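You operate a simulated robot arm through the tools that you are given. There is no shell and no other tool.

You are at the controls of a simulated robot arm. One attempt, no reset.

## Task
Set the torque wrench as the card says and torque nuts 1 to 4 in number order.
Fine: each till it clicks; the wrench goes back on its mat.

Only the result counts: the job must be done as asked and must still hold three seconds after the hand-in. Knocking over, shifting, dropping, spilling or breaking anything else fails it.

## Robot
A 6-joint arm with a two-finger gripper, fixed in place. Base frame: the origin is at the foot of the arm, x ahead of it, y to its left, z up; the work surface is at about z = 0.85. Readings come in m, degrees, newtons and seconds.
With the tool pointing down near the work surface it reaches from about 0.14 to 0.68 m from the base axis. Its first joint turns from -66.0 to 66.0 degrees. Payload 2.45 kg.
The TCP is the grasp point between the finger pads, 0.03 m short of the fingertips. In the tool frame z runs along the fingers and y along their closing line. The gripper opens to 0.106 m. The gripper's body begins 0.079 m behind the TCP.
Orientation is that of the tool frame in the base frame, as a unit quaternion [w, x, y, z]. With the fingers straight down and closing along the base's y, the tool's x points along the base's -x, its y along +y and its z along -z.

## Interface
- The arm moves only by the tool servo_tool. Its argument "moves" is a list that holds one entry, the list of rows, each a list of 7 numbers: the shift along the tool's x, y, z in m, then the turn, a rotation vector about the tool's x, y, z in degrees, then the gripper command, from -1 (fully open) to 1 (shut), values between in proportion. In form: [[[x, y, z, rx, ry, rz, jaw], ...]]. A call has 1 to 20 rows; each row shifts and turns the commanded pose from where the row before left it, along the tool's axes as they then stand. Each row takes 0.2 s and may step no farther than 0.05 m and 8.6 degrees from the row before; otherwise, or with a gripper value out of range, the whole call is refused. A pose out of reach is approached as far as the arm can. The call stops where the force on the tool passes 40 N (or 10 N more than at its start, if that is more) or the arm is blocked; 0.2 s more then pass. Each finger travels about 0.153 m/s and halts on what it meets, pressing with about 38 N; the grip force reading is that of the motor and also rises with nothing between the fingers. The clock runs only during rows and for 0.2 s after the last one: add rows that do not move to give the fingers time. The reply holds the time, the measured pose of the TCP, the force on the tool along the base axes, the opening and the grip force, in the units named above and with some noise, with the torque about the TCP (base axes, N m) and any sound that the robot's microphone picked up, and new pictures: "show" is both (left out), scene, wrist or none.
- Cameras (640 x 400 px; columns grow to the right, rows downward): "scene" is fixed at [0.065, 0.4203, 1.407]; the picture's right is [-0.67, -0.74, 0.00], its down [-0.41, 0.37, -0.83] and it looks along [0.62, -0.56, -0.55] (base axes); focal length 266 px, centre (320, 200). "wrist" rides on the gripper at [0.076, -0.002, -0.106] in the tool frame; the picture's right is [0.02, 1.00, 0.00], its down [-0.78, 0.02, -0.62] and it looks along [-0.62, 0.01, 0.78] (tool axes); focal length 247 px, centre (320, 200). There is no depth. A picture from a camera that has moved, and an enlarged one, comes with that camera's place and axes in the base frame and with its lens.
- enlarge(camera, box): a new picture of the part [left, top, right, bottom] of that camera's present view, enlarged. It takes no simulated time.
- close_job(): hands the job in; it is judged then, once.

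Places have to be worked out from the pictures, the camera data and where the tool is seen. Open the gripper and draw the arm clear of the work before you hand the job in, unless the task says otherwise.

The tools are called after "Call:" as name(argument=value, ...) on one line, values as JSON. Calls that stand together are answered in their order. servo_tool: Moves the arm, as the interface text tells. Its arguments: {"type":"object","properties":{"moves":{"type":"array","items":{"type":"array","items":{"type":"array","items":{"type":"number"}}}},"show":{"type":"string","enum":["both","scene","wrist","none"]}},"required":["moves"]} The other tools are called the same way: enlarge (camera, box) takes an enlarged picture of a part of a camera's view; close_job () hands the job in.

At the start:

```text
time: 0.0
tool_pos: [0.3007, 0.1073, 1.2234]
tool_rot: [0.001, -0.001, 1.0, 0.001]
force: [-0.7, 0.9, -0.1]
ft_torque: [-0.01, 0.0, -0.01]
finger_gap: 0.106
gripper_force: 0.0
```

scene: 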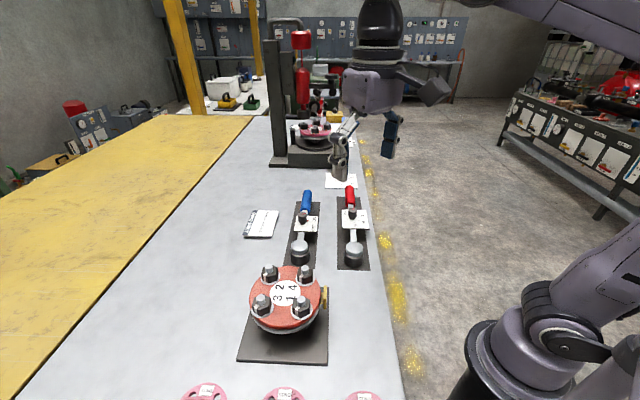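
wrist: 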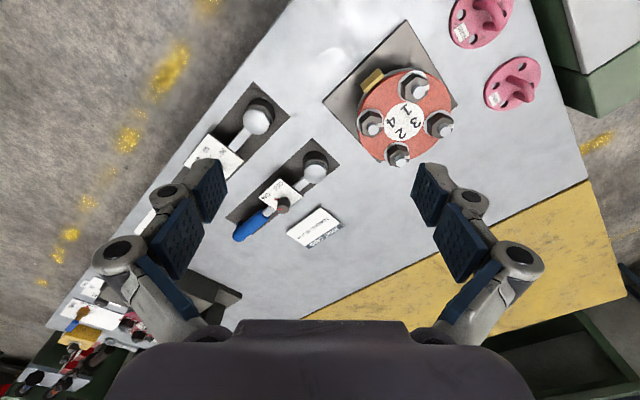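

I'll look closely at the card, the wrenches and the flange before I move anything.

Call:
enlarge(camera="scene", box=[230, 180, 390, 280])

Call:
enlarge(camera="scene", box=[220, 250, 380, 370])

Call:
enlarge(camera="wrist", box=[180, 80, 350, 260])

Call:
enlarge(camera="wrist", box=[310, 20, 480, 180])

```text
4.00 times, centred on (310, 230) of scene
camera zoom: at [0.065, 0.4203, 1.407], right [-0.67, -0.74, 0.0], down [-0.41, 0.37, -0.83], along [0.62, -0.56, -0.55], focal length 1065 px, centre (360, 80)
```

zoom: 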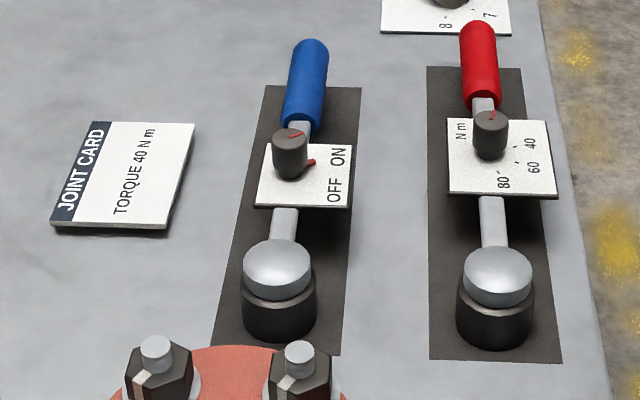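

```text
3.33 times, centred on (300, 310) of scene
camera zoom: at [0.065, 0.4203, 1.407], right [-0.67, -0.74, 0.0], down [-0.41, 0.37, -0.83], along [0.62, -0.56, -0.55], focal length 888 px, centre (387, -167)
```

zoom: 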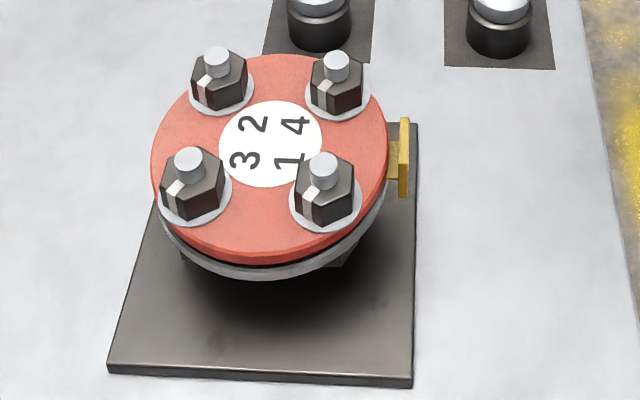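

```text
2.22 times, centred on (265, 170) of wrist
camera zoom: at [0.2259, 0.1058, 1.3303], right [-0.02, 1.0, 0.0], down [0.78, 0.02, 0.62], along [0.62, 0.02, -0.78], focal length 549 px, centre (442, 267)
```

zoom: 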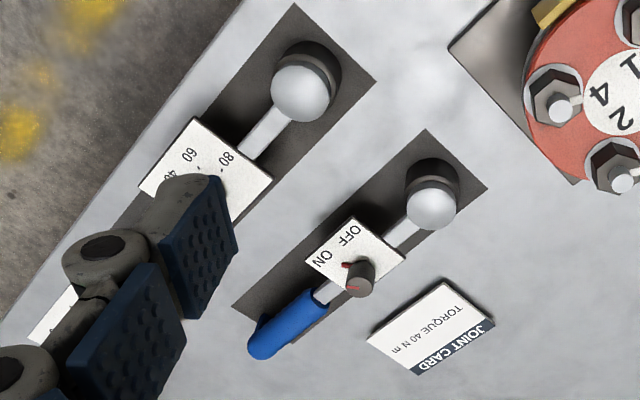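

```text
2.50 times, centred on (395, 100) of wrist
camera zoom: at [0.2259, 0.1058, 1.3303], right [-0.02, 1.0, 0.0], down [0.78, 0.02, 0.62], along [0.62, 0.02, -0.78], focal length 617 px, centre (132, 450)
```

zoom: 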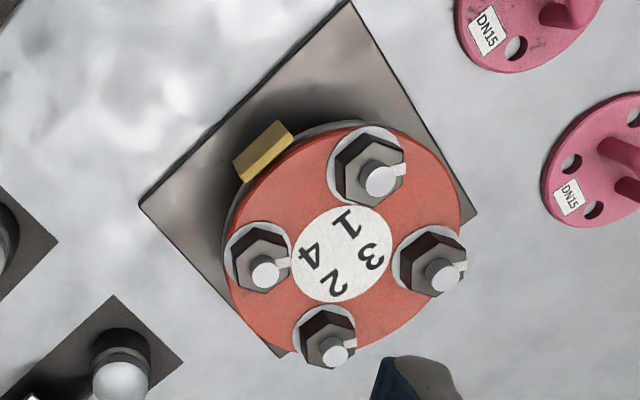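

The red-handled wrench carries an N m scale and the blue one an ON/OFF scale. I'll look at the far objects and the red dial more closely.

Call:
enlarge(camera="scene", box=[330, 195, 380, 230])

Call:
enlarge(camera="scene", box=[260, 80, 400, 200])

Call:
enlarge(camera="scene", box=[280, 190, 330, 235])

Call:
enlarge(camera="wrist", box=[20, 230, 260, 390])

Call:
enlarge(camera="scene", box=[160, 340, 400, 400])

```text
11.43 times, centred on (355, 212) of scene
camera zoom: at [0.065, 0.4203, 1.407], right [-0.67, -0.74, 0.0], down [-0.41, 0.37, -0.83], along [0.62, -0.56, -0.55], focal length 3043 px, centre (-80, 57)
```

zoom: 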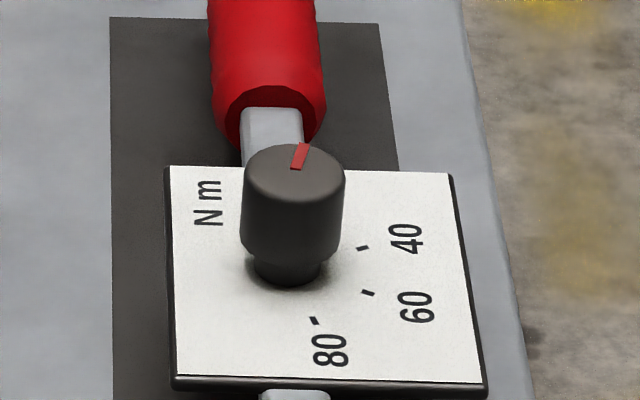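

```text
3.33 times, centred on (330, 140) of scene
camera zoom: at [0.065, 0.4203, 1.407], right [-0.67, -0.74, 0.0], down [-0.41, 0.37, -0.83], along [0.62, -0.56, -0.55], focal length 888 px, centre (287, 400)
```

zoom: 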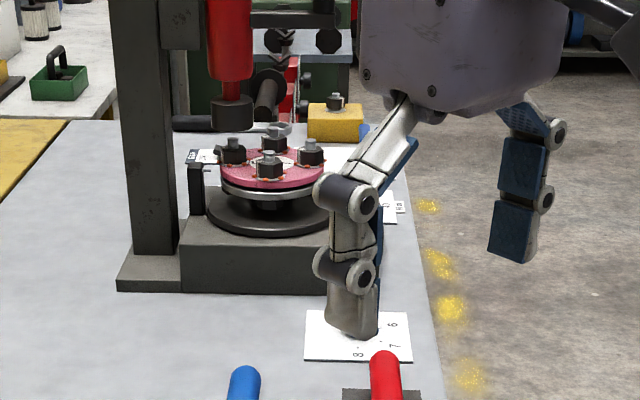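

```text
8.89 times, centred on (305, 212) of scene
camera zoom: at [0.065, 0.4203, 1.407], right [-0.67, -0.74, 0.0], down [-0.41, 0.37, -0.83], along [0.62, -0.56, -0.55], focal length 2367 px, centre (453, 89)
```

zoom: 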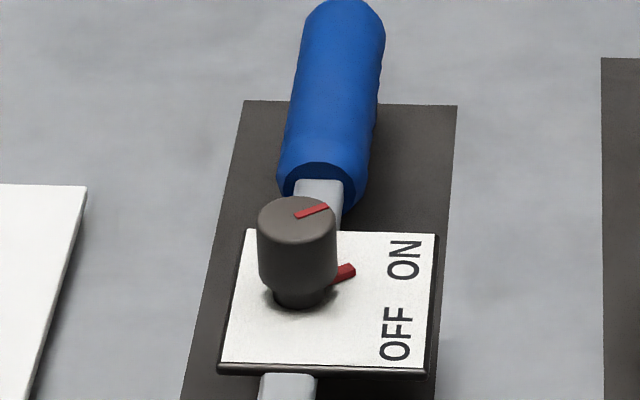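

```text
2.50 times, centred on (140, 310) of wrist
camera zoom: at [0.2259, 0.1058, 1.3303], right [-0.02, 1.0, 0.0], down [0.78, 0.02, 0.62], along [0.62, 0.02, -0.78], focal length 617 px, centre (770, -75)
```

zoom: 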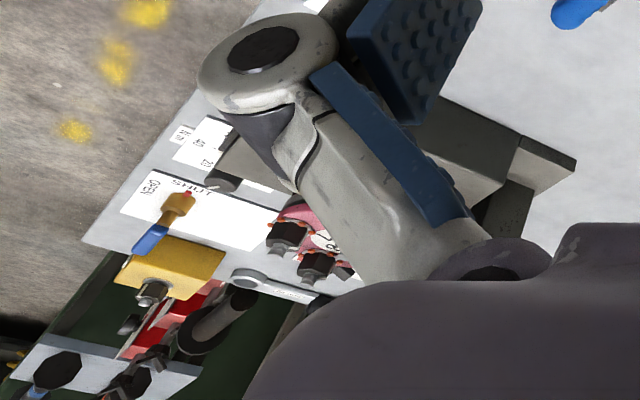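

```text
2.67 times, centred on (280, 370) of scene
camera zoom: at [0.065, 0.4203, 1.407], right [-0.67, -0.74, 0.0], down [-0.41, 0.37, -0.83], along [0.62, -0.56, -0.55], focal length 710 px, centre (427, -253)
```

zoom: 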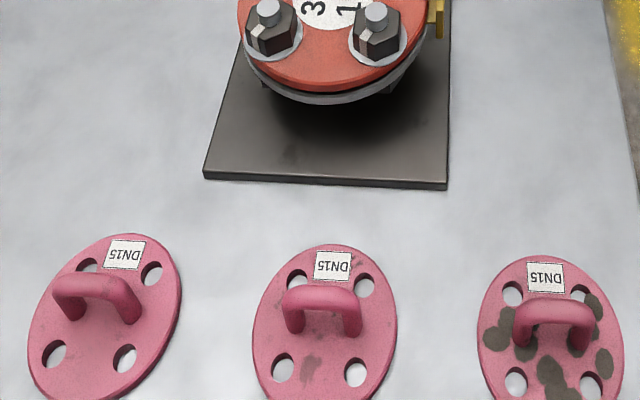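

The card asks for 40 N m. The red wrench at about (0.39,0) to (0.62,-0.23) has the N m dial, and its pointer isn't on 40 yet. I'll move above its knob, yawed 45° so the fingers close across the wrench, to get a close view.

Call:
servo_tool(moves=[[[-0.0267, -0.0295, 0.0233, 0, 0, 0, -1], [-0.0267, -0.0295, 0.0233, 0, 0, 0, -1], [-0.0267, -0.0295, 0.0233, 0, 0, 0, -1], [-0.0267, -0.0295, 0.0233, 0, 0, 0, -1], [-0.0267, -0.0295, 0.0233, 0, 0, 0, -1], [-0.0267, -0.0295, 0.0233, 0, 0, 0, -1], [0, 0, 0, 0, 0, 7.5, -1], [0, 0, 0, 0, 0, 7.5, -1], [0, 0, 0, 0, 0, 7.5, -1], [0, 0, 0, 0, 0, 7.5, -1], [0, 0, 0, 0, 0, 7.5, -1], [0, 0, 0, 0, 0, 7.5, -1], [0, 0, 0, 0, 0, 0, -1], [0, 0, 0, 0, 0, 0, -1]]])

```text
time: 3.0
tool_pos: [0.4614, -0.0699, 1.0835]
tool_rot: [0.0, 0.383, 0.924, 0.0]
force: [0.1, -0.3, 0.1]
ft_torque: [0.01, 0.01, 0.01]
finger_gap: 0.1061
gripper_force: 0.0
camera wrist: at [0.4081, -0.0157, 1.1907], right [0.69, 0.72, 0.0], down [0.56, -0.54, 0.62], along [0.45, -0.43, -0.78], focal length 247 px, centre (320, 200)
```

scene: 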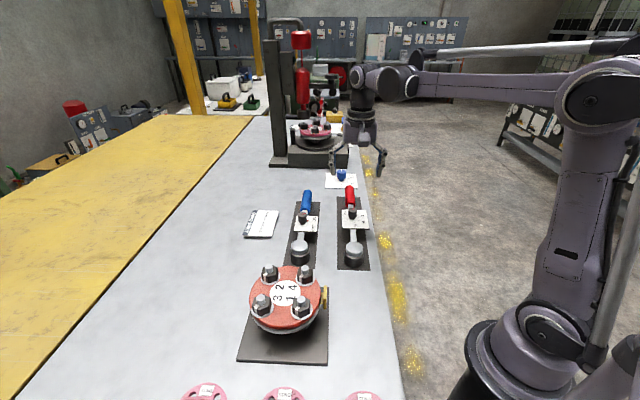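
wrist: 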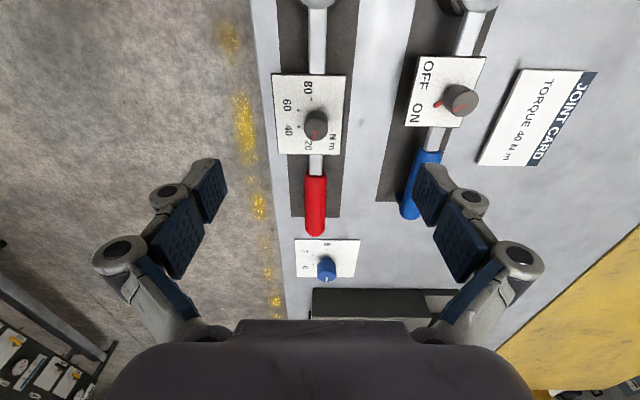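

Call:
enlarge(camera="wrist", box=[260, 60, 370, 170])

Call:
enlarge(camera="wrist", box=[260, 0, 400, 90])

Call:
enlarge(camera="scene", box=[325, 170, 385, 275])

```text
3.64 times, centred on (315, 115) of wrist
camera zoom: at [0.4081, -0.0157, 1.1907], right [0.69, 0.72, 0.0], down [0.56, -0.54, 0.62], along [0.45, -0.43, -0.78], focal length 898 px, centre (338, 509)
```

zoom: 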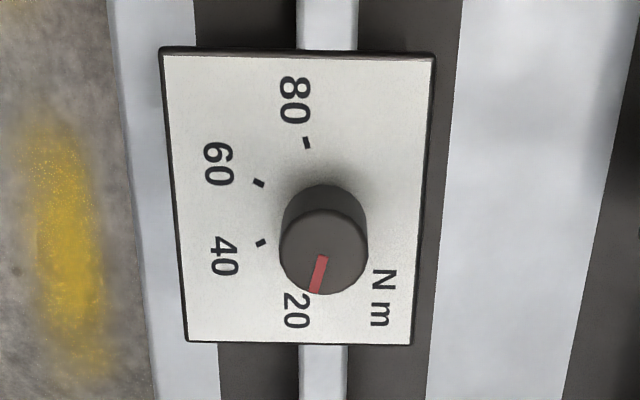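

```text
4.44 times, centred on (330, 45) of wrist
camera zoom: at [0.4081, -0.0157, 1.1907], right [0.69, 0.72, 0.0], down [0.56, -0.54, 0.62], along [0.45, -0.43, -0.78], focal length 1098 px, centre (276, 889)
```

zoom: 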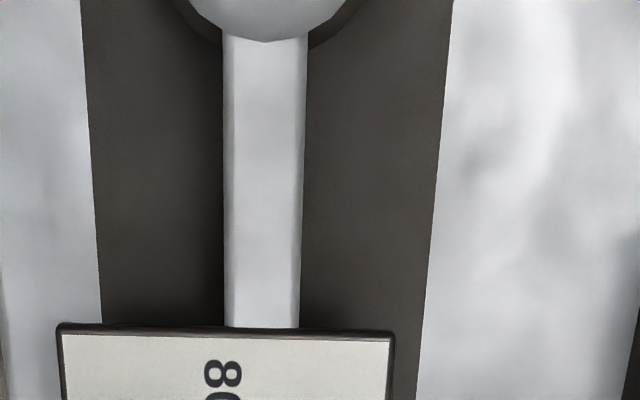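

```text
3.81 times, centred on (355, 222) of scene
camera zoom: at [0.065, 0.4203, 1.407], right [-0.67, -0.74, 0.0], down [-0.41, 0.37, -0.83], along [0.62, -0.56, -0.55], focal length 1014 px, centre (187, 114)
```

zoom: 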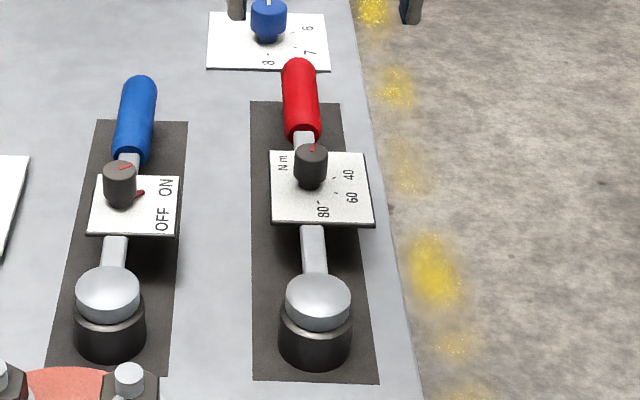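

The knob points at 20, with 40, 60 and 80 lying clockwise at about 51° each. I place the knob's top at about (0.479,-0.091,0.943). I'll move over it and check again from closer.

Call:
servo_tool(moves=[[[-0.0137, -0.00125, 0.04, 0, 0, 0, -1], [-0.0137, -0.00125, 0.04, 0, 0, 0, -1], [0, 0, 0, 0, 0, 0, -1], [0, 0, 0, 0, 0, 0, -1]]])

Call:
enlarge(camera="wrist", box=[220, 80, 420, 260])

Call:
enlarge(camera="scene", box=[315, 150, 395, 230])

```text
time: 4.0
tool_pos: [0.4781, -0.0915, 1.0035]
tool_rot: [0.0, 0.382, 0.924, 0.0]
force: [0.2, -0.3, 1.0]
ft_torque: [-0.03, 0.02, -0.03]
finger_gap: 0.1058
gripper_force: 0.2
camera wrist: at [0.4247, -0.0379, 1.1105], right [0.69, 0.72, 0.0], down [0.57, -0.54, 0.62], along [0.45, -0.43, -0.78], focal length 247 px, centre (320, 200)
```

scene: 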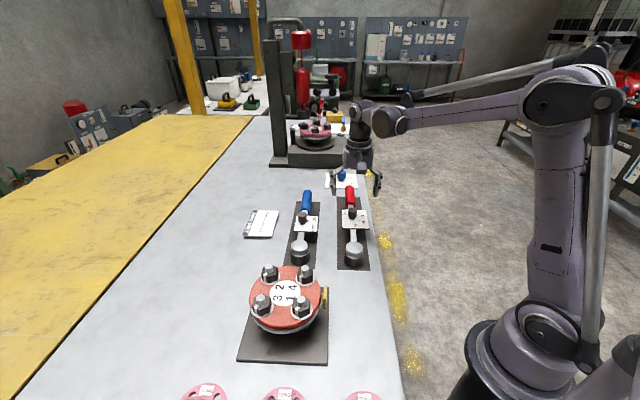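
wrist: 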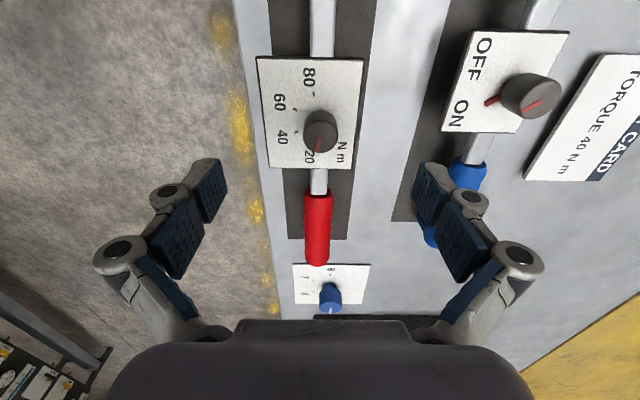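

```text
2.22 times, centred on (320, 170) of wrist
camera zoom: at [0.4247, -0.0379, 1.1105], right [0.69, 0.72, 0.0], down [0.57, -0.54, 0.62], along [0.45, -0.43, -0.78], focal length 549 px, centre (320, 267)
```

zoom: 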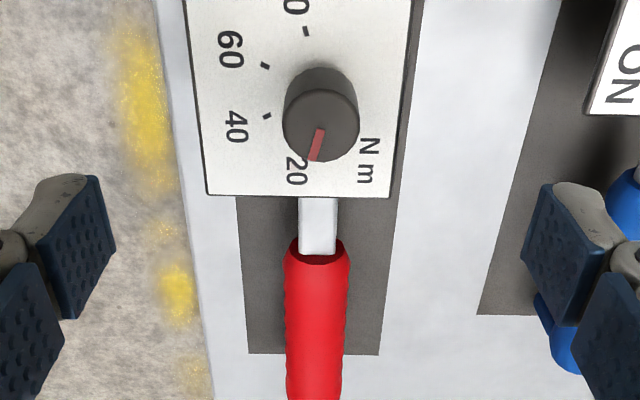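

```text
5.00 times, centred on (355, 190) of scene
camera zoom: at [0.065, 0.4203, 1.407], right [-0.67, -0.74, 0.0], down [-0.41, 0.37, -0.83], along [0.62, -0.56, -0.55], focal length 1331 px, centre (145, 250)
```

zoom: 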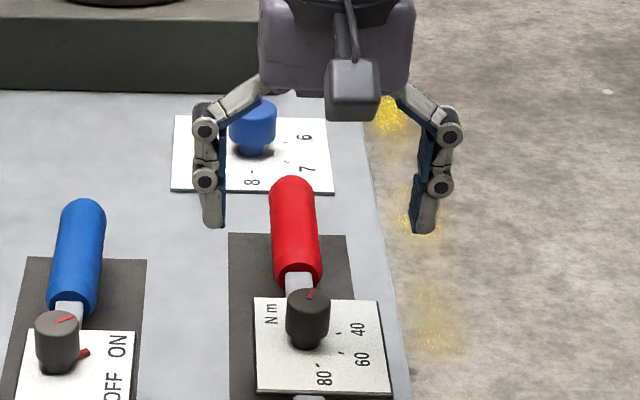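

The knob is nearly centred under the tool. I'll lower in steps, narrowing the jaws, and compare the fingertips with the plate in the scene view.

Call:
servo_tool(moves=[[[0, 0.001, 0.018, 0, 0, 0, -0.2], [0, 0, 0.018, 0, 0, 0, -0.2], [0, 0, 0, 0, 0, 0, -0.2], [0, 0, 0, 0, 0, 0, -0.2]]])

Call:
enlarge(camera="scene", box=[325, 175, 385, 235])

Call:
enlarge(camera="wrist", box=[220, 80, 420, 260])

```text
time: 5.0
tool_pos: [0.481, -0.0886, 0.9666]
tool_rot: [-0.001, 0.382, 0.924, 0.001]
force: [-0.1, -0.3, 0.0]
ft_torque: [0.03, 0.01, -0.01]
finger_gap: 0.0636
gripper_force: 0.1
camera wrist: at [0.4256, -0.0356, 1.074], right [0.69, 0.72, 0.0], down [0.57, -0.54, 0.62], along [0.45, -0.43, -0.78], focal length 247 px, centre (320, 200)
```

scene: 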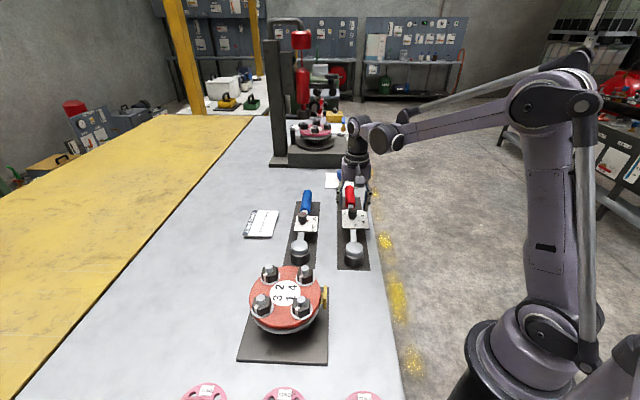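
wrist: 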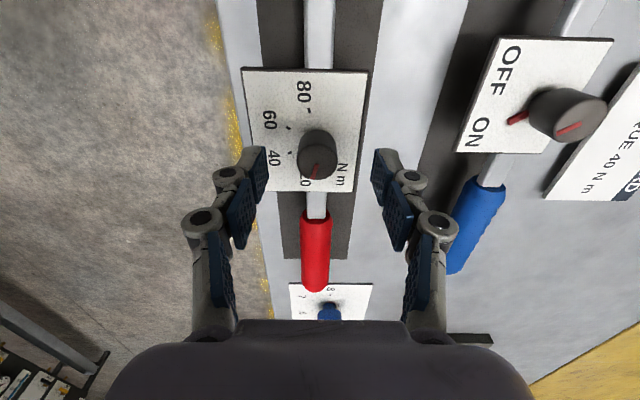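

```text
6.67 times, centred on (355, 205) of scene
camera zoom: at [0.065, 0.4203, 1.407], right [-0.67, -0.74, 0.0], down [-0.41, 0.37, -0.83], along [0.62, -0.56, -0.55], focal length 1775 px, centre (87, 167)
```

zoom: 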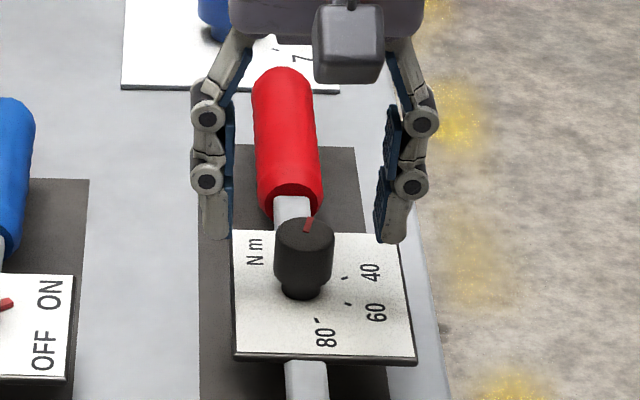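

```text
2.22 times, centred on (320, 170) of wrist
camera zoom: at [0.4256, -0.0356, 1.074], right [0.69, 0.72, 0.0], down [0.57, -0.54, 0.62], along [0.45, -0.43, -0.78], focal length 549 px, centre (320, 267)
```

zoom: 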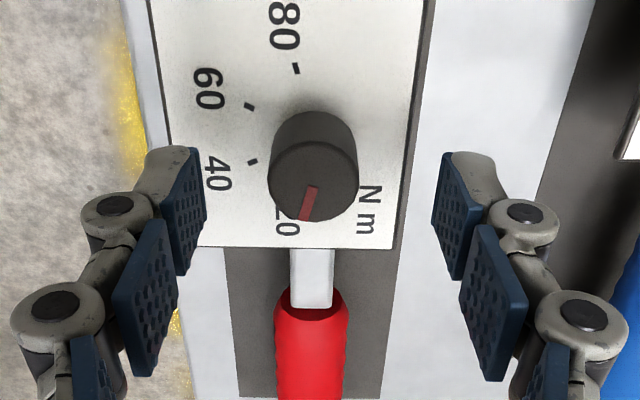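

The fingertips straddle the knob, whose top is at about (0.479,-0.090,0.940), with the plate at about 0.91. I'll go down 18 mm and close on the knob.

Call:
servo_tool(moves=[[[0, -0.001, 0.009, 0, 0, 0, -0.2], [0, 0, 0.009, 0, 0, 0, -0.2], [0, 0, 0, 0, 0, 0, 0.2], [0, 0, 0, 0, 0, 0, 0.6], [0, 0, 0, 0, 0, 0, 1], [0, 0, 0, 0, 0, 0, 1]]])

Call:
enlarge(camera="scene", box=[325, 175, 385, 235])

Call:
enlarge(camera="wrist", box=[220, 80, 420, 260])

```text
time: 6.4
tool_pos: [0.4793, -0.0897, 0.949]
tool_rot: [0.001, 0.383, 0.924, 0.001]
force: [-3.0, -1.6, 0.1]
ft_torque: [-0.1, 0.22, -0.15]
finger_gap: 0.0261
gripper_force: 37.8
camera wrist: at [0.425, -0.037, 1.0558], right [0.69, 0.72, 0.0], down [0.57, -0.54, 0.62], along [0.45, -0.43, -0.78], focal length 247 px, centre (320, 200)
```

scene: 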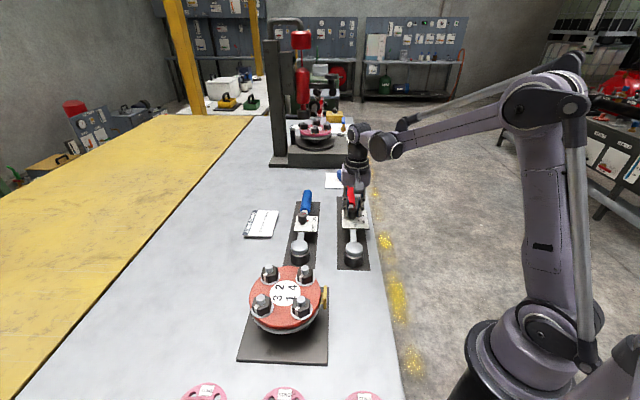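
wrist: 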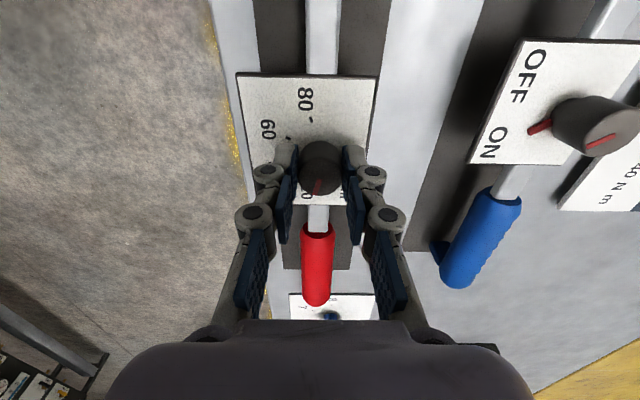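

```text
6.67 times, centred on (355, 205) of scene
camera zoom: at [0.065, 0.4203, 1.407], right [-0.67, -0.74, 0.0], down [-0.41, 0.37, -0.83], along [0.62, -0.56, -0.55], focal length 1775 px, centre (87, 167)
```

zoom: 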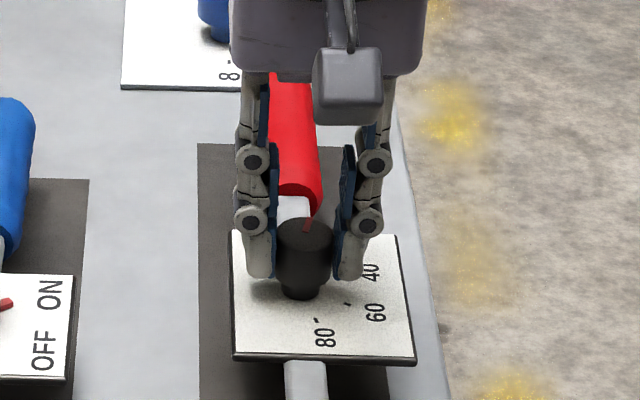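

```text
2.22 times, centred on (320, 170) of wrist
camera zoom: at [0.425, -0.037, 1.0558], right [0.69, 0.72, 0.0], down [0.57, -0.54, 0.62], along [0.45, -0.43, -0.78], focal length 549 px, centre (320, 267)
```

zoom: 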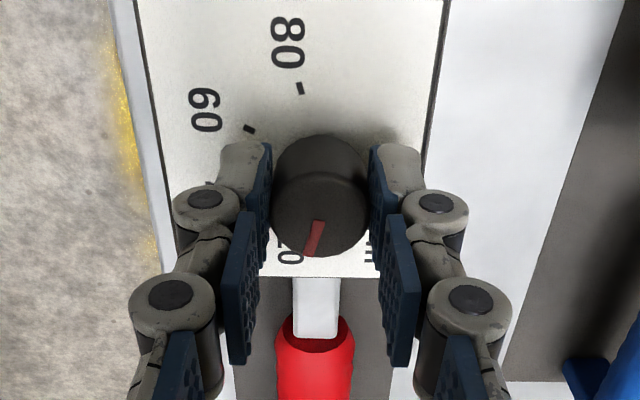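

The knob is gripped at 26 mm and well centred. Now I'll twist clockwise from above (tool +z) by about 50° and check the pointer.

Call:
servo_tool(moves=[[[0, 0, 0, 0, 0, 7.2, 1], [0, 0, 0, 0, 0, 7.2, 1], [0, 0, 0, 0, 0, 7.2, 1], [0, 0, 0, 0, 0, 7.2, 1], [0, 0, 0, 0, 0, 7.2, 1], [0, 0, 0, 0, 0, 7.2, 1], [0, 0, 0, 0, 0, 7.2, 1], [0, 0, 0, 0, 0, 0, 1]]])

Call:
enlarge(camera="scene", box=[325, 175, 385, 235])

Call:
enlarge(camera="wrist", box=[220, 80, 420, 260])

```text
time: 8.2
tool_pos: [0.4798, -0.0902, 0.9501]
tool_rot: [0.0, 0.74, 0.672, 0.001]
force: [0.5, -0.3, 0.9]
ft_torque: [0.17, 0.16, 0.0]
finger_gap: 0.0258
gripper_force: 38.2
camera wrist: at [0.4864, -0.0137, 1.0567], right [1.0, -0.07, 0.0], down [-0.06, -0.78, 0.62], along [-0.04, -0.62, -0.78], focal length 247 px, centre (320, 200)
```

scene: 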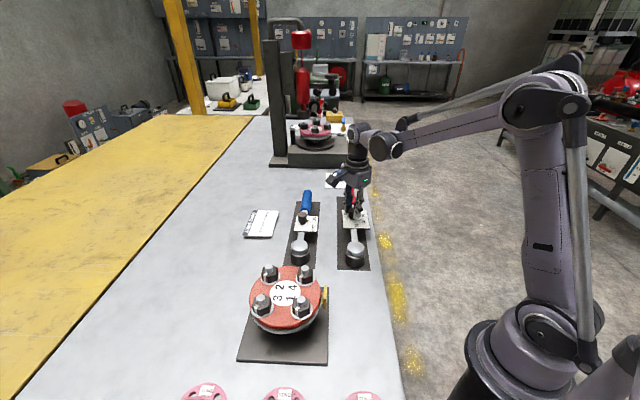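
wrist: 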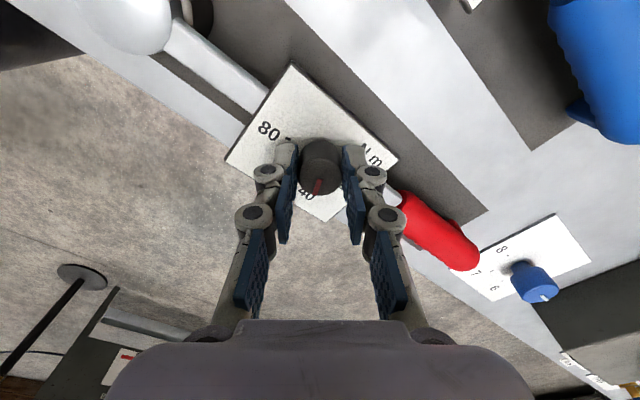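

```text
6.67 times, centred on (355, 205) of scene
camera zoom: at [0.0652, 0.4203, 1.407], right [-0.67, -0.74, 0.0], down [-0.41, 0.37, -0.83], along [0.62, -0.56, -0.55], focal length 1775 px, centre (87, 167)
```

zoom: 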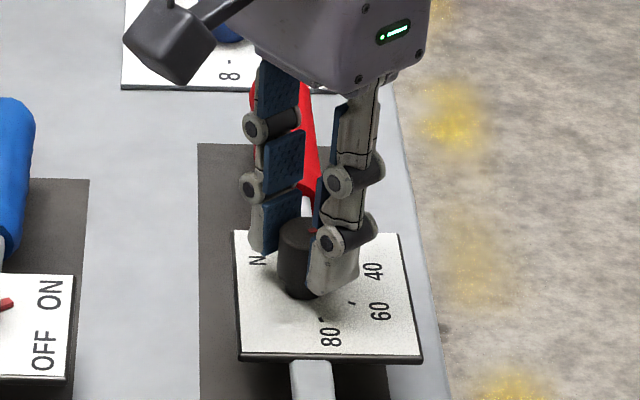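

```text
2.22 times, centred on (320, 170) of wrist
camera zoom: at [0.4864, -0.0137, 1.0567], right [1.0, -0.07, 0.0], down [-0.06, -0.78, 0.62], along [-0.04, -0.62, -0.78], focal length 549 px, centre (320, 267)
```

zoom: 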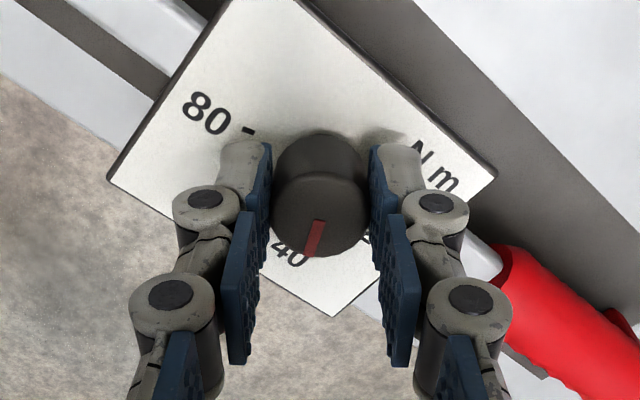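

The pointer now seems close to 40. I'll release, lift, and check the alignment from above.

Call:
servo_tool(moves=[[[0, 0, 0, 0, 0, 0, 0.2], [0, 0, 0, 0, 0, 0, -0.2], [0, 0, 0, 0, 0, 0, -0.5], [0, 0, -0.04, 0, 0, 0, -0.6], [0, 0, -0.04, 0, 0, 0, -1], [0.04, 0, -0.02, 0, 0, 0, -1], [0, 0, 0, 0, 0, 0, -1], [0, 0, 0, 0, 0, 0, -1]]])

Call:
enlarge(camera="wrist", box=[270, 130, 390, 230])

Call:
enlarge(camera="scene", box=[330, 195, 380, 230])

```text
time: 10.0
tool_pos: [0.4841, -0.0491, 1.0472]
tool_rot: [0.0, 0.739, 0.674, 0.001]
force: [-0.5, -0.5, -0.4]
ft_torque: [0.02, -0.01, 0.0]
finger_gap: 0.1059
gripper_force: 0.0
camera wrist: at [0.4915, 0.0274, 1.155], right [1.0, -0.07, 0.0], down [-0.06, -0.78, 0.62], along [-0.04, -0.62, -0.78], focal length 247 px, centre (320, 200)
```

scene: 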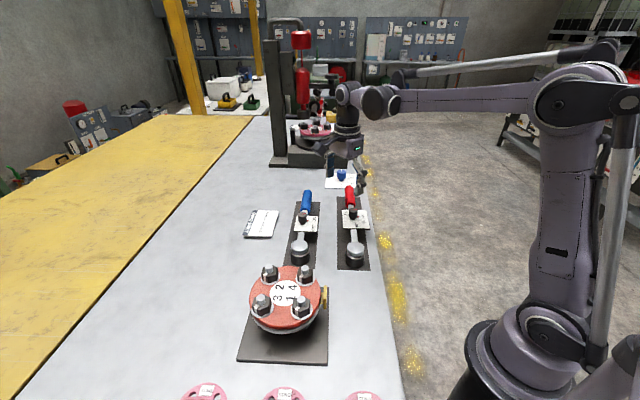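
wrist: 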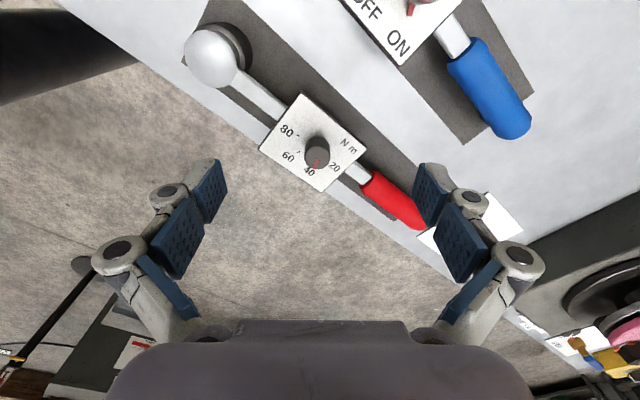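

```text
4.00 times, centred on (330, 180) of wrist
camera zoom: at [0.4915, 0.0274, 1.155], right [1.0, -0.07, 0.0], down [-0.06, -0.78, 0.62], along [-0.04, -0.62, -0.78], focal length 988 px, centre (280, 280)
```

zoom: 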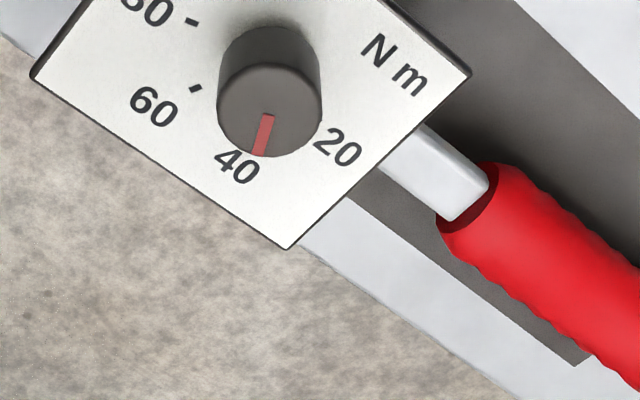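

```text
11.43 times, centred on (355, 212) of scene
camera zoom: at [0.065, 0.4203, 1.407], right [-0.67, -0.74, 0.0], down [-0.41, 0.37, -0.83], along [0.62, -0.56, -0.55], focal length 3043 px, centre (-80, 57)
```

zoom: 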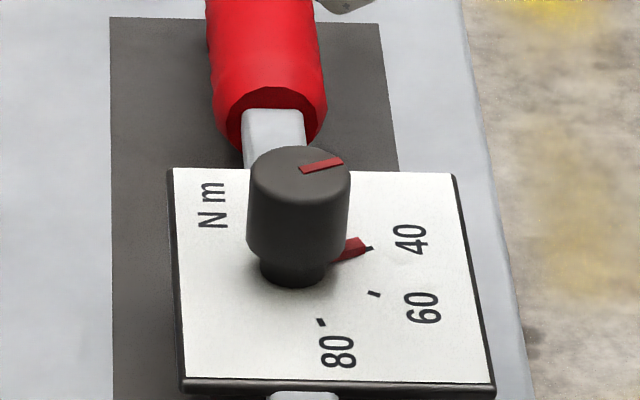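

The pointer is near the 40 tick but may be a few degrees short. I'll move the camera almost straight above the knob to measure it without parallax.

Call:
servo_tool(moves=[[[-0.049, 0, 0, 0, 0, 0, -1], [-0.046, 0, 0, 0, 0, 0, -1], [0, 0, 0, 0, 0, 0, -1], [0, 0, 0, 0, 0, 0, -1]]], show="wrist")

Call:
enlarge(camera="wrist", box=[270, 0, 370, 80])

Call:
enlarge(camera="scene", box=[345, 205, 370, 225])

```text
time: 11.0
tool_pos: [0.4759, -0.1438, 1.0463]
tool_rot: [0.0, 0.739, 0.674, 0.002]
force: [-0.6, 0.3, -0.6]
ft_torque: [0.02, -0.01, -0.01]
finger_gap: 0.106
gripper_force: 0.1
camera wrist: at [0.4822, -0.0673, 1.1544], right [1.0, -0.07, 0.0], down [-0.06, -0.78, 0.62], along [-0.04, -0.62, -0.78], focal length 247 px, centre (320, 200)
```

wrist: 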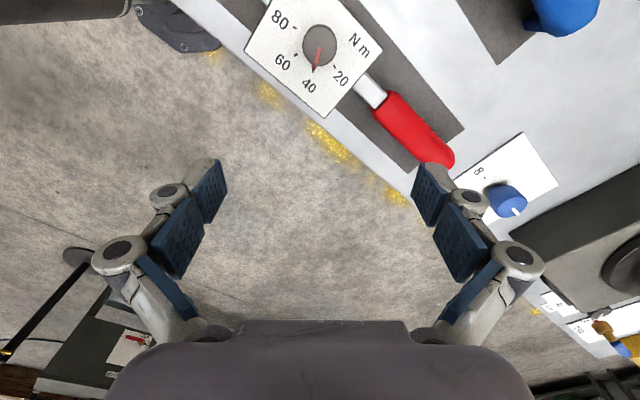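

```text
5.00 times, centred on (320, 40) of wrist
camera zoom: at [0.4822, -0.0673, 1.1544], right [1.0, -0.07, 0.0], down [-0.06, -0.78, 0.62], along [-0.04, -0.62, -0.78], focal length 1235 px, centre (320, 1000)
```

zoom: 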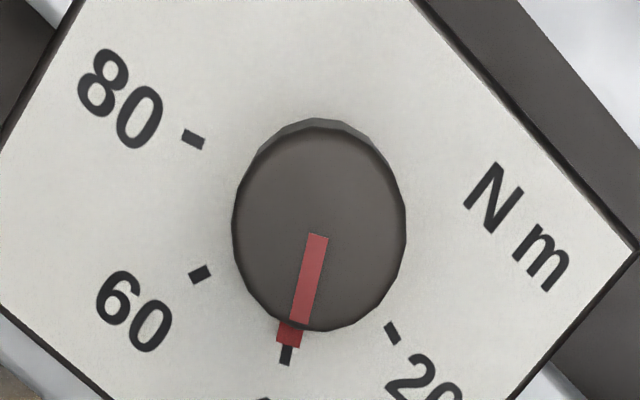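

```text
16.00 times, centred on (358, 215) of scene
camera zoom: at [0.0651, 0.4203, 1.407], right [-0.67, -0.74, 0.0], down [-0.41, 0.37, -0.83], along [0.62, -0.56, -0.55], focal length 4260 px, centre (-280, -40)
```

zoom: 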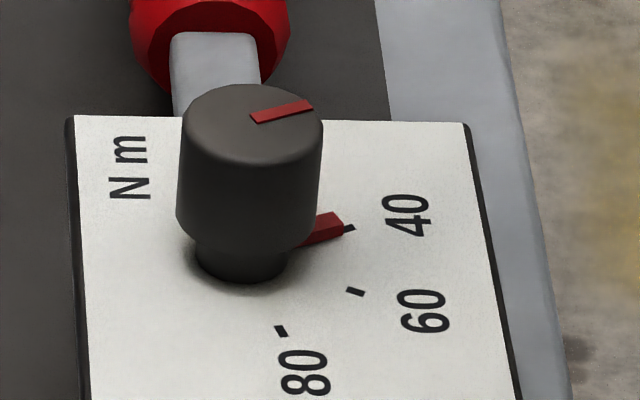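

From directly above, the pointer lines up with the 40 tick to within about 1°, so the setting is done. Before lifting the wrench I want a side view to see how the handle is supported and how high the socket is.

Call:
servo_tool(moves=[[[0.0256, 0.0213, -0.012, 0, 0, 0, -1], [0.0256, 0.0213, -0.012, 0, 0, 0, -1], [0.0256, 0.0213, -0.012, 0, 0, 0, -1], [0.0256, 0.0213, -0.012, 0, 0, 0, -1], [0, 0, 0, 0, 0, 8, -1], [0, 0, 0, 0, 0, 8, -1], [0, 0, 0, 0, 0, 8, -1], [0, 0, 0, 0, 0, 8, -1], [0, 0, 0, 0, 0, 8, -1], [0, 0, 0, 0, -8, 0, -1], [0, 0, 0, 0, -8, 0, -1], [0, 0, 0, 0, -8, 0, -1], [0, 0, 0, 0, 0, 0, -1], [0, 0, 0, 0, 0, 0, -1]]])

```text
time: 14.0
tool_pos: [0.5697, -0.051, 1.0983]
tool_rot: [0.079, 0.905, 0.372, -0.191]
force: [0.1, 0.5, 0.3]
ft_torque: [0.0, -0.03, -0.01]
finger_gap: 0.1059
gripper_force: 0.0
camera wrist: at [0.6492, 0.0301, 1.1648], right [0.72, -0.7, -0.01], down [-0.32, -0.34, 0.89], along [-0.62, -0.63, -0.46], focal length 247 px, centre (320, 200)
```

scene: 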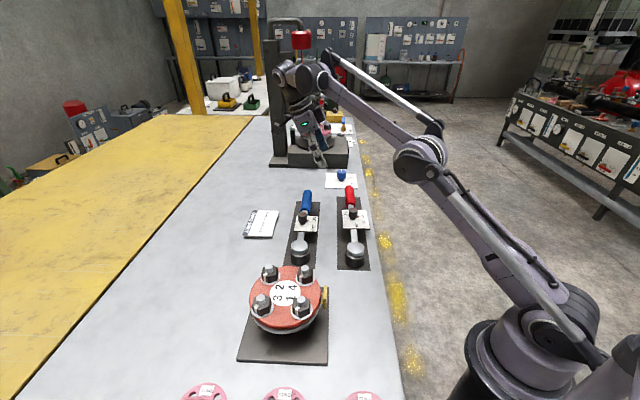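
wrist: 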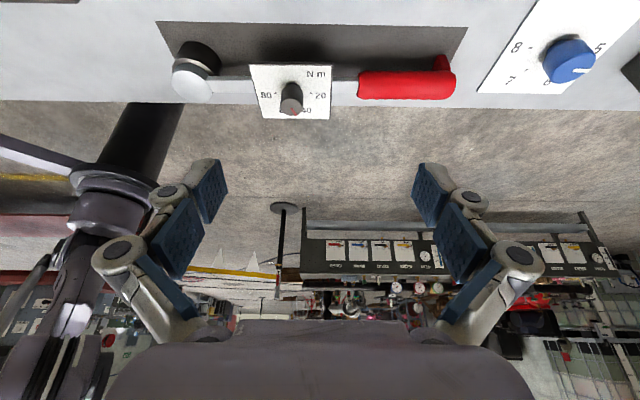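

Call:
enlarge(camera="wrist", box=[150, 10, 480, 130])

```text
1.94 times, centred on (315, 70) of wrist
camera zoom: at [0.6492, 0.0301, 1.1648], right [0.72, -0.7, -0.01], down [-0.32, -0.34, 0.89], along [-0.62, -0.63, -0.46], focal length 479 px, centre (330, 452)
```

zoom: 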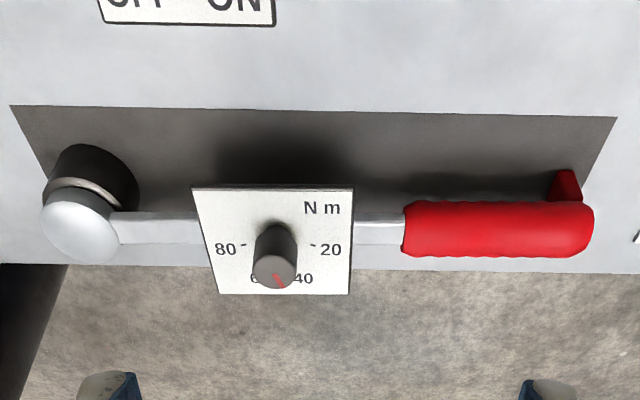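

A red foot under the handle end and the socket hold the wrench level, with the handle centre near z≈0.905. Before picking it up I'll inspect the flange from above for nut positions, heights and hex angles.

Call:
servo_tool(moves=[[[0, 0, 0, 0, 8, 0, -1], [0, 0, 0, 0, 8, 0, -1], [0, 0, 0, 0, 8, 0, -1], [0.0081, -0.0455, -0.0043, 0, 0, 0, -1], [0.0081, -0.0455, -0.0043, 0, 0, 0, -1], [0.0081, -0.0455, -0.0043, 0, 0, 0, -1], [0.0081, -0.0455, -0.0043, 0, 0, 0, -1], [0.0081, -0.0455, -0.0043, 0, 0, 0, -1], [0.0081, -0.0455, -0.0043, 0, 0, 0, -1], [0.0081, -0.0455, -0.0043, 0, 0, 0, -1], [0, 0, 0, 0, 0, -8.2, -1], [0, 0, 0, 0, 0, -8.2, -1], [0, 0, 0, 0, 0, -8.2, -1], [0, 0, 0, 0, 0, -8.2, -1], [0, 0, 0, 0, 0, -8.2, -1], [0, 0, 0, 0, 0, 0, -1]]])

Call:
enlarge(camera="wrist", box=[200, 80, 440, 260])

Call:
enlarge(camera="scene", box=[240, 255, 330, 330])

```text
time: 17.4
tool_pos: [0.3856, 0.215, 1.1291]
tool_rot: [0.0, 0.733, 0.681, 0.0]
force: [-0.6, 0.2, 0.9]
ft_torque: [0.01, 0.01, 0.03]
finger_gap: 0.1059
gripper_force: 0.0
camera wrist: at [0.3908, 0.2913, 1.2354], right [1.0, -0.05, 0.0], down [-0.04, -0.78, 0.62], along [-0.03, -0.62, -0.78], focal length 247 px, centre (320, 200)
```

scene: 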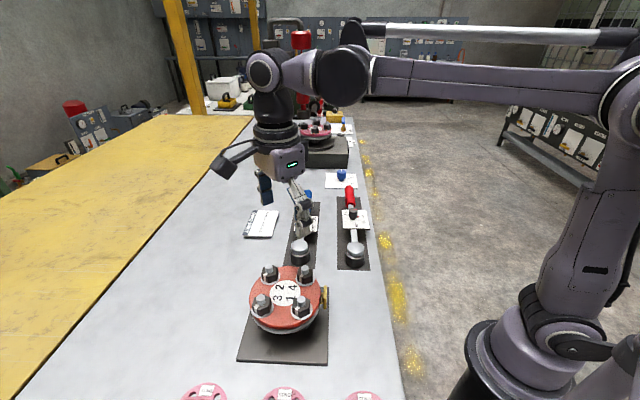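
wrist: 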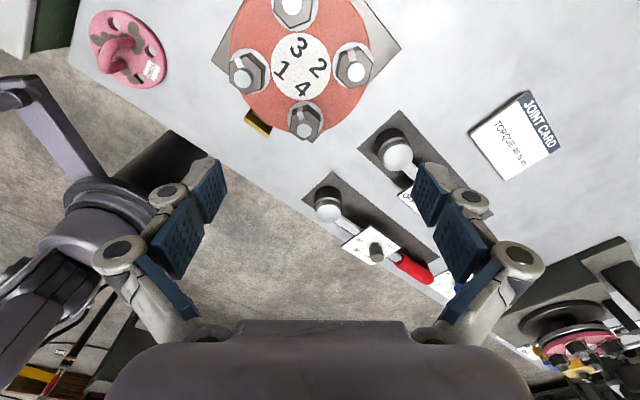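

```text
2.22 times, centred on (320, 170) of wrist
camera zoom: at [0.3908, 0.2913, 1.2354], right [1.0, -0.05, 0.0], down [-0.04, -0.78, 0.62], along [-0.03, -0.62, -0.78], focal length 549 px, centre (320, 267)
```

zoom: 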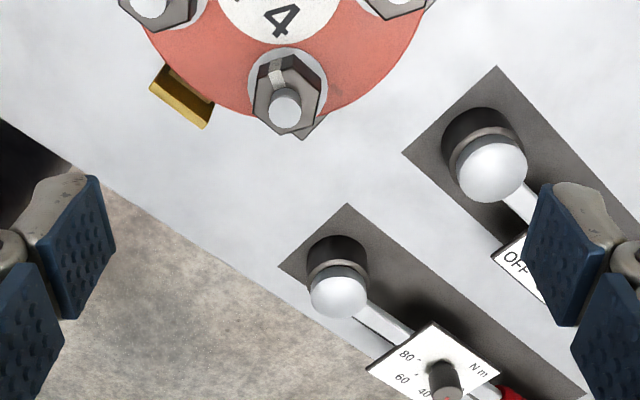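

```text
5.33 times, centred on (285, 292) of scene
camera zoom: at [0.065, 0.4203, 1.407], right [-0.67, -0.74, 0.0], down [-0.41, 0.37, -0.83], along [0.62, -0.56, -0.55], focal length 1420 px, centre (507, -293)
```

zoom: 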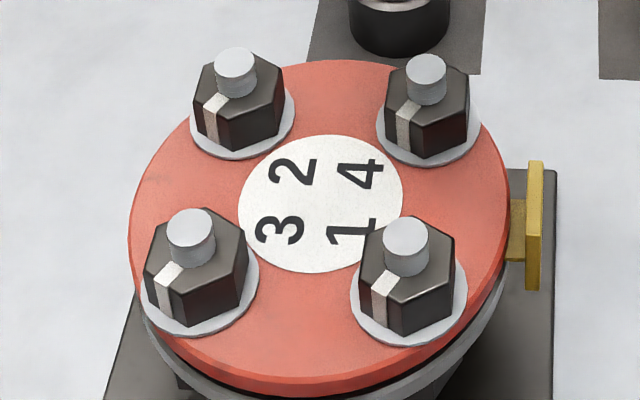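

Call:
enlarge(camera="wrist", box=[200, 0, 424, 140])

Call:
enlarge(camera="wrist", box=[280, 150, 440, 300])

```text
2.86 times, centred on (312, 70) of wrist
camera zoom: at [0.3908, 0.2913, 1.2354], right [1.0, -0.05, 0.0], down [-0.04, -0.78, 0.62], along [-0.03, -0.62, -0.78], focal length 706 px, centre (343, 571)
```

zoom: 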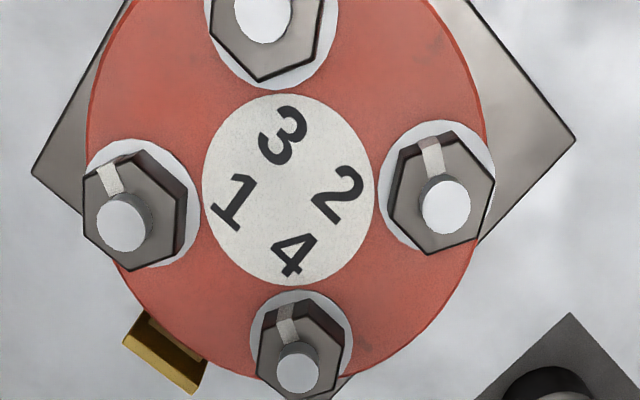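

```text
2.67 times, centred on (360, 225) of wrist
camera zoom: at [0.3908, 0.2913, 1.2354], right [1.0, -0.05, 0.0], down [-0.04, -0.78, 0.62], along [-0.03, -0.62, -0.78], focal length 659 px, centre (213, 133)
```

zoom: 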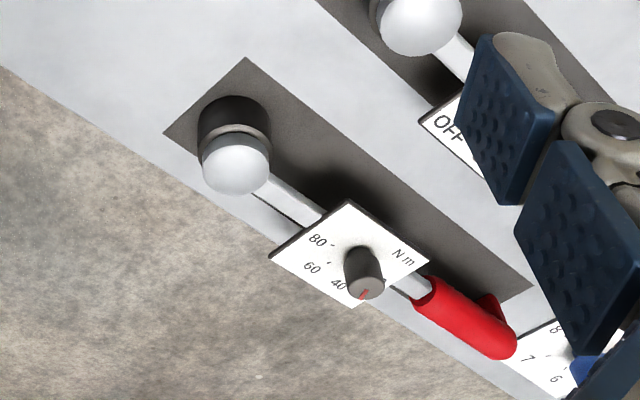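

Triangulation puts the nut stud tops at z≈0.99: nut 1 (0.316,0.241), nut 2 (0.419,0.242), nut 3 (0.368,0.293) and nut 4 (0.368,0.190). With the socket seated, the wrench shaft clears the studs. Next I'll go above the wrench handle.

Call:
servo_tool(moves=[[[-0.0401, 0.0219, 0.0121, 0, 0, 0, -1], [-0.0401, 0.0219, 0.0121, 0, 0, 0, -1], [-0.0401, 0.0219, 0.0121, 0, 0, 0, -1], [-0.0401, 0.0219, 0.0121, 0, 0, 0, -1], [-0.0401, 0.0219, 0.0121, 0, 0, 0, -1], [-0.0401, 0.0219, 0.0121, 0, 0, 0, -1], [-0.0401, 0.0219, 0.0121, 0, 0, 0, -1], [-0.0401, 0.0219, 0.0121, 0, 0, 0, -1], [-0.0401, 0.0219, 0.0121, 0, 0, 0, -1], [0, 0, 0, 0, 0, -8.1, -1], [0, 0, 0, 0, 0, -8.1, -1], [0, 0, 0, 0, 0, -8.1, -1], [0, 0, 0, 0, 0, -8.1, -1], [0, 0, 0, 0, 0, -8.1, -1], [0, 0, 0, 0, 0, -8.1, -1], [0, 0, 0, 0, 0, 0, -1], [0, 0, 0, 0, 0, 0, -1]]])

Call:
enlarge(camera="wrist", box=[220, 0, 420, 300])

Call:
enlarge(camera="scene", box=[320, 160, 400, 240])

```text
time: 21.0
tool_pos: [0.5548, -0.1596, 1.0202]
tool_rot: [0.001, 0.388, 0.922, 0.0]
force: [0.2, -1.1, -0.4]
ft_torque: [-0.01, 0.0, 0.0]
finger_gap: 0.1061
gripper_force: 0.1
camera wrist: at [0.5006, -0.1059, 1.1258], right [0.7, 0.71, 0.0], down [0.56, -0.55, 0.62], along [0.44, -0.43, -0.78], focal length 247 px, centre (320, 200)
```

scene: 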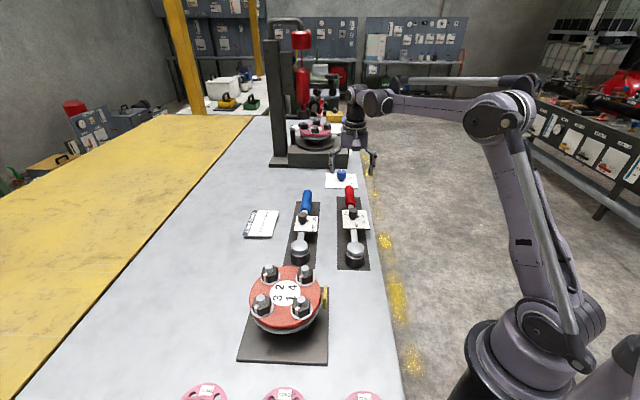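
wrist: 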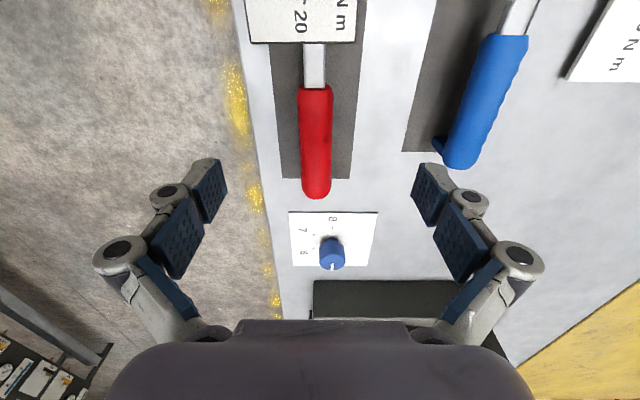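

```text
1.33 times, centred on (320, 150) of wrist
camera zoom: at [0.5006, -0.1059, 1.1258], right [0.7, 0.71, 0.0], down [0.56, -0.55, 0.62], along [0.44, -0.43, -0.78], focal length 329 px, centre (320, 267)
```

zoom: 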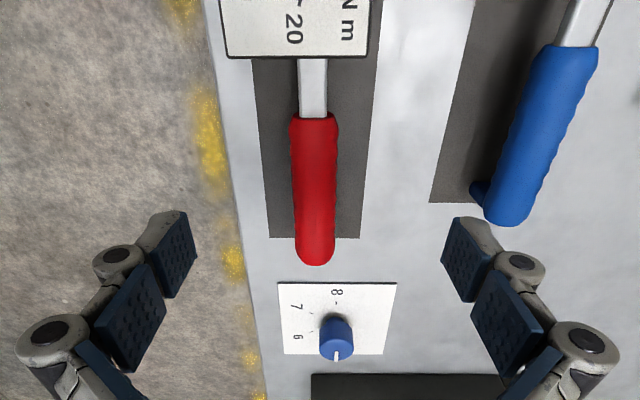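

```text
5.00 times, centred on (360, 200) of scene
camera zoom: at [0.065, 0.4203, 1.407], right [-0.67, -0.74, 0.0], down [-0.41, 0.37, -0.83], along [0.62, -0.56, -0.55], focal length 1331 px, centre (120, 200)
```

zoom: 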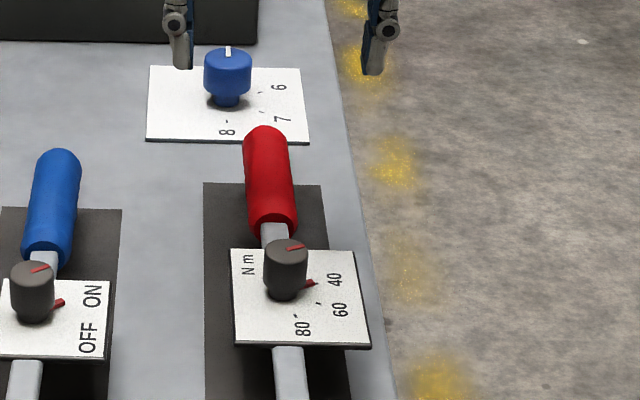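

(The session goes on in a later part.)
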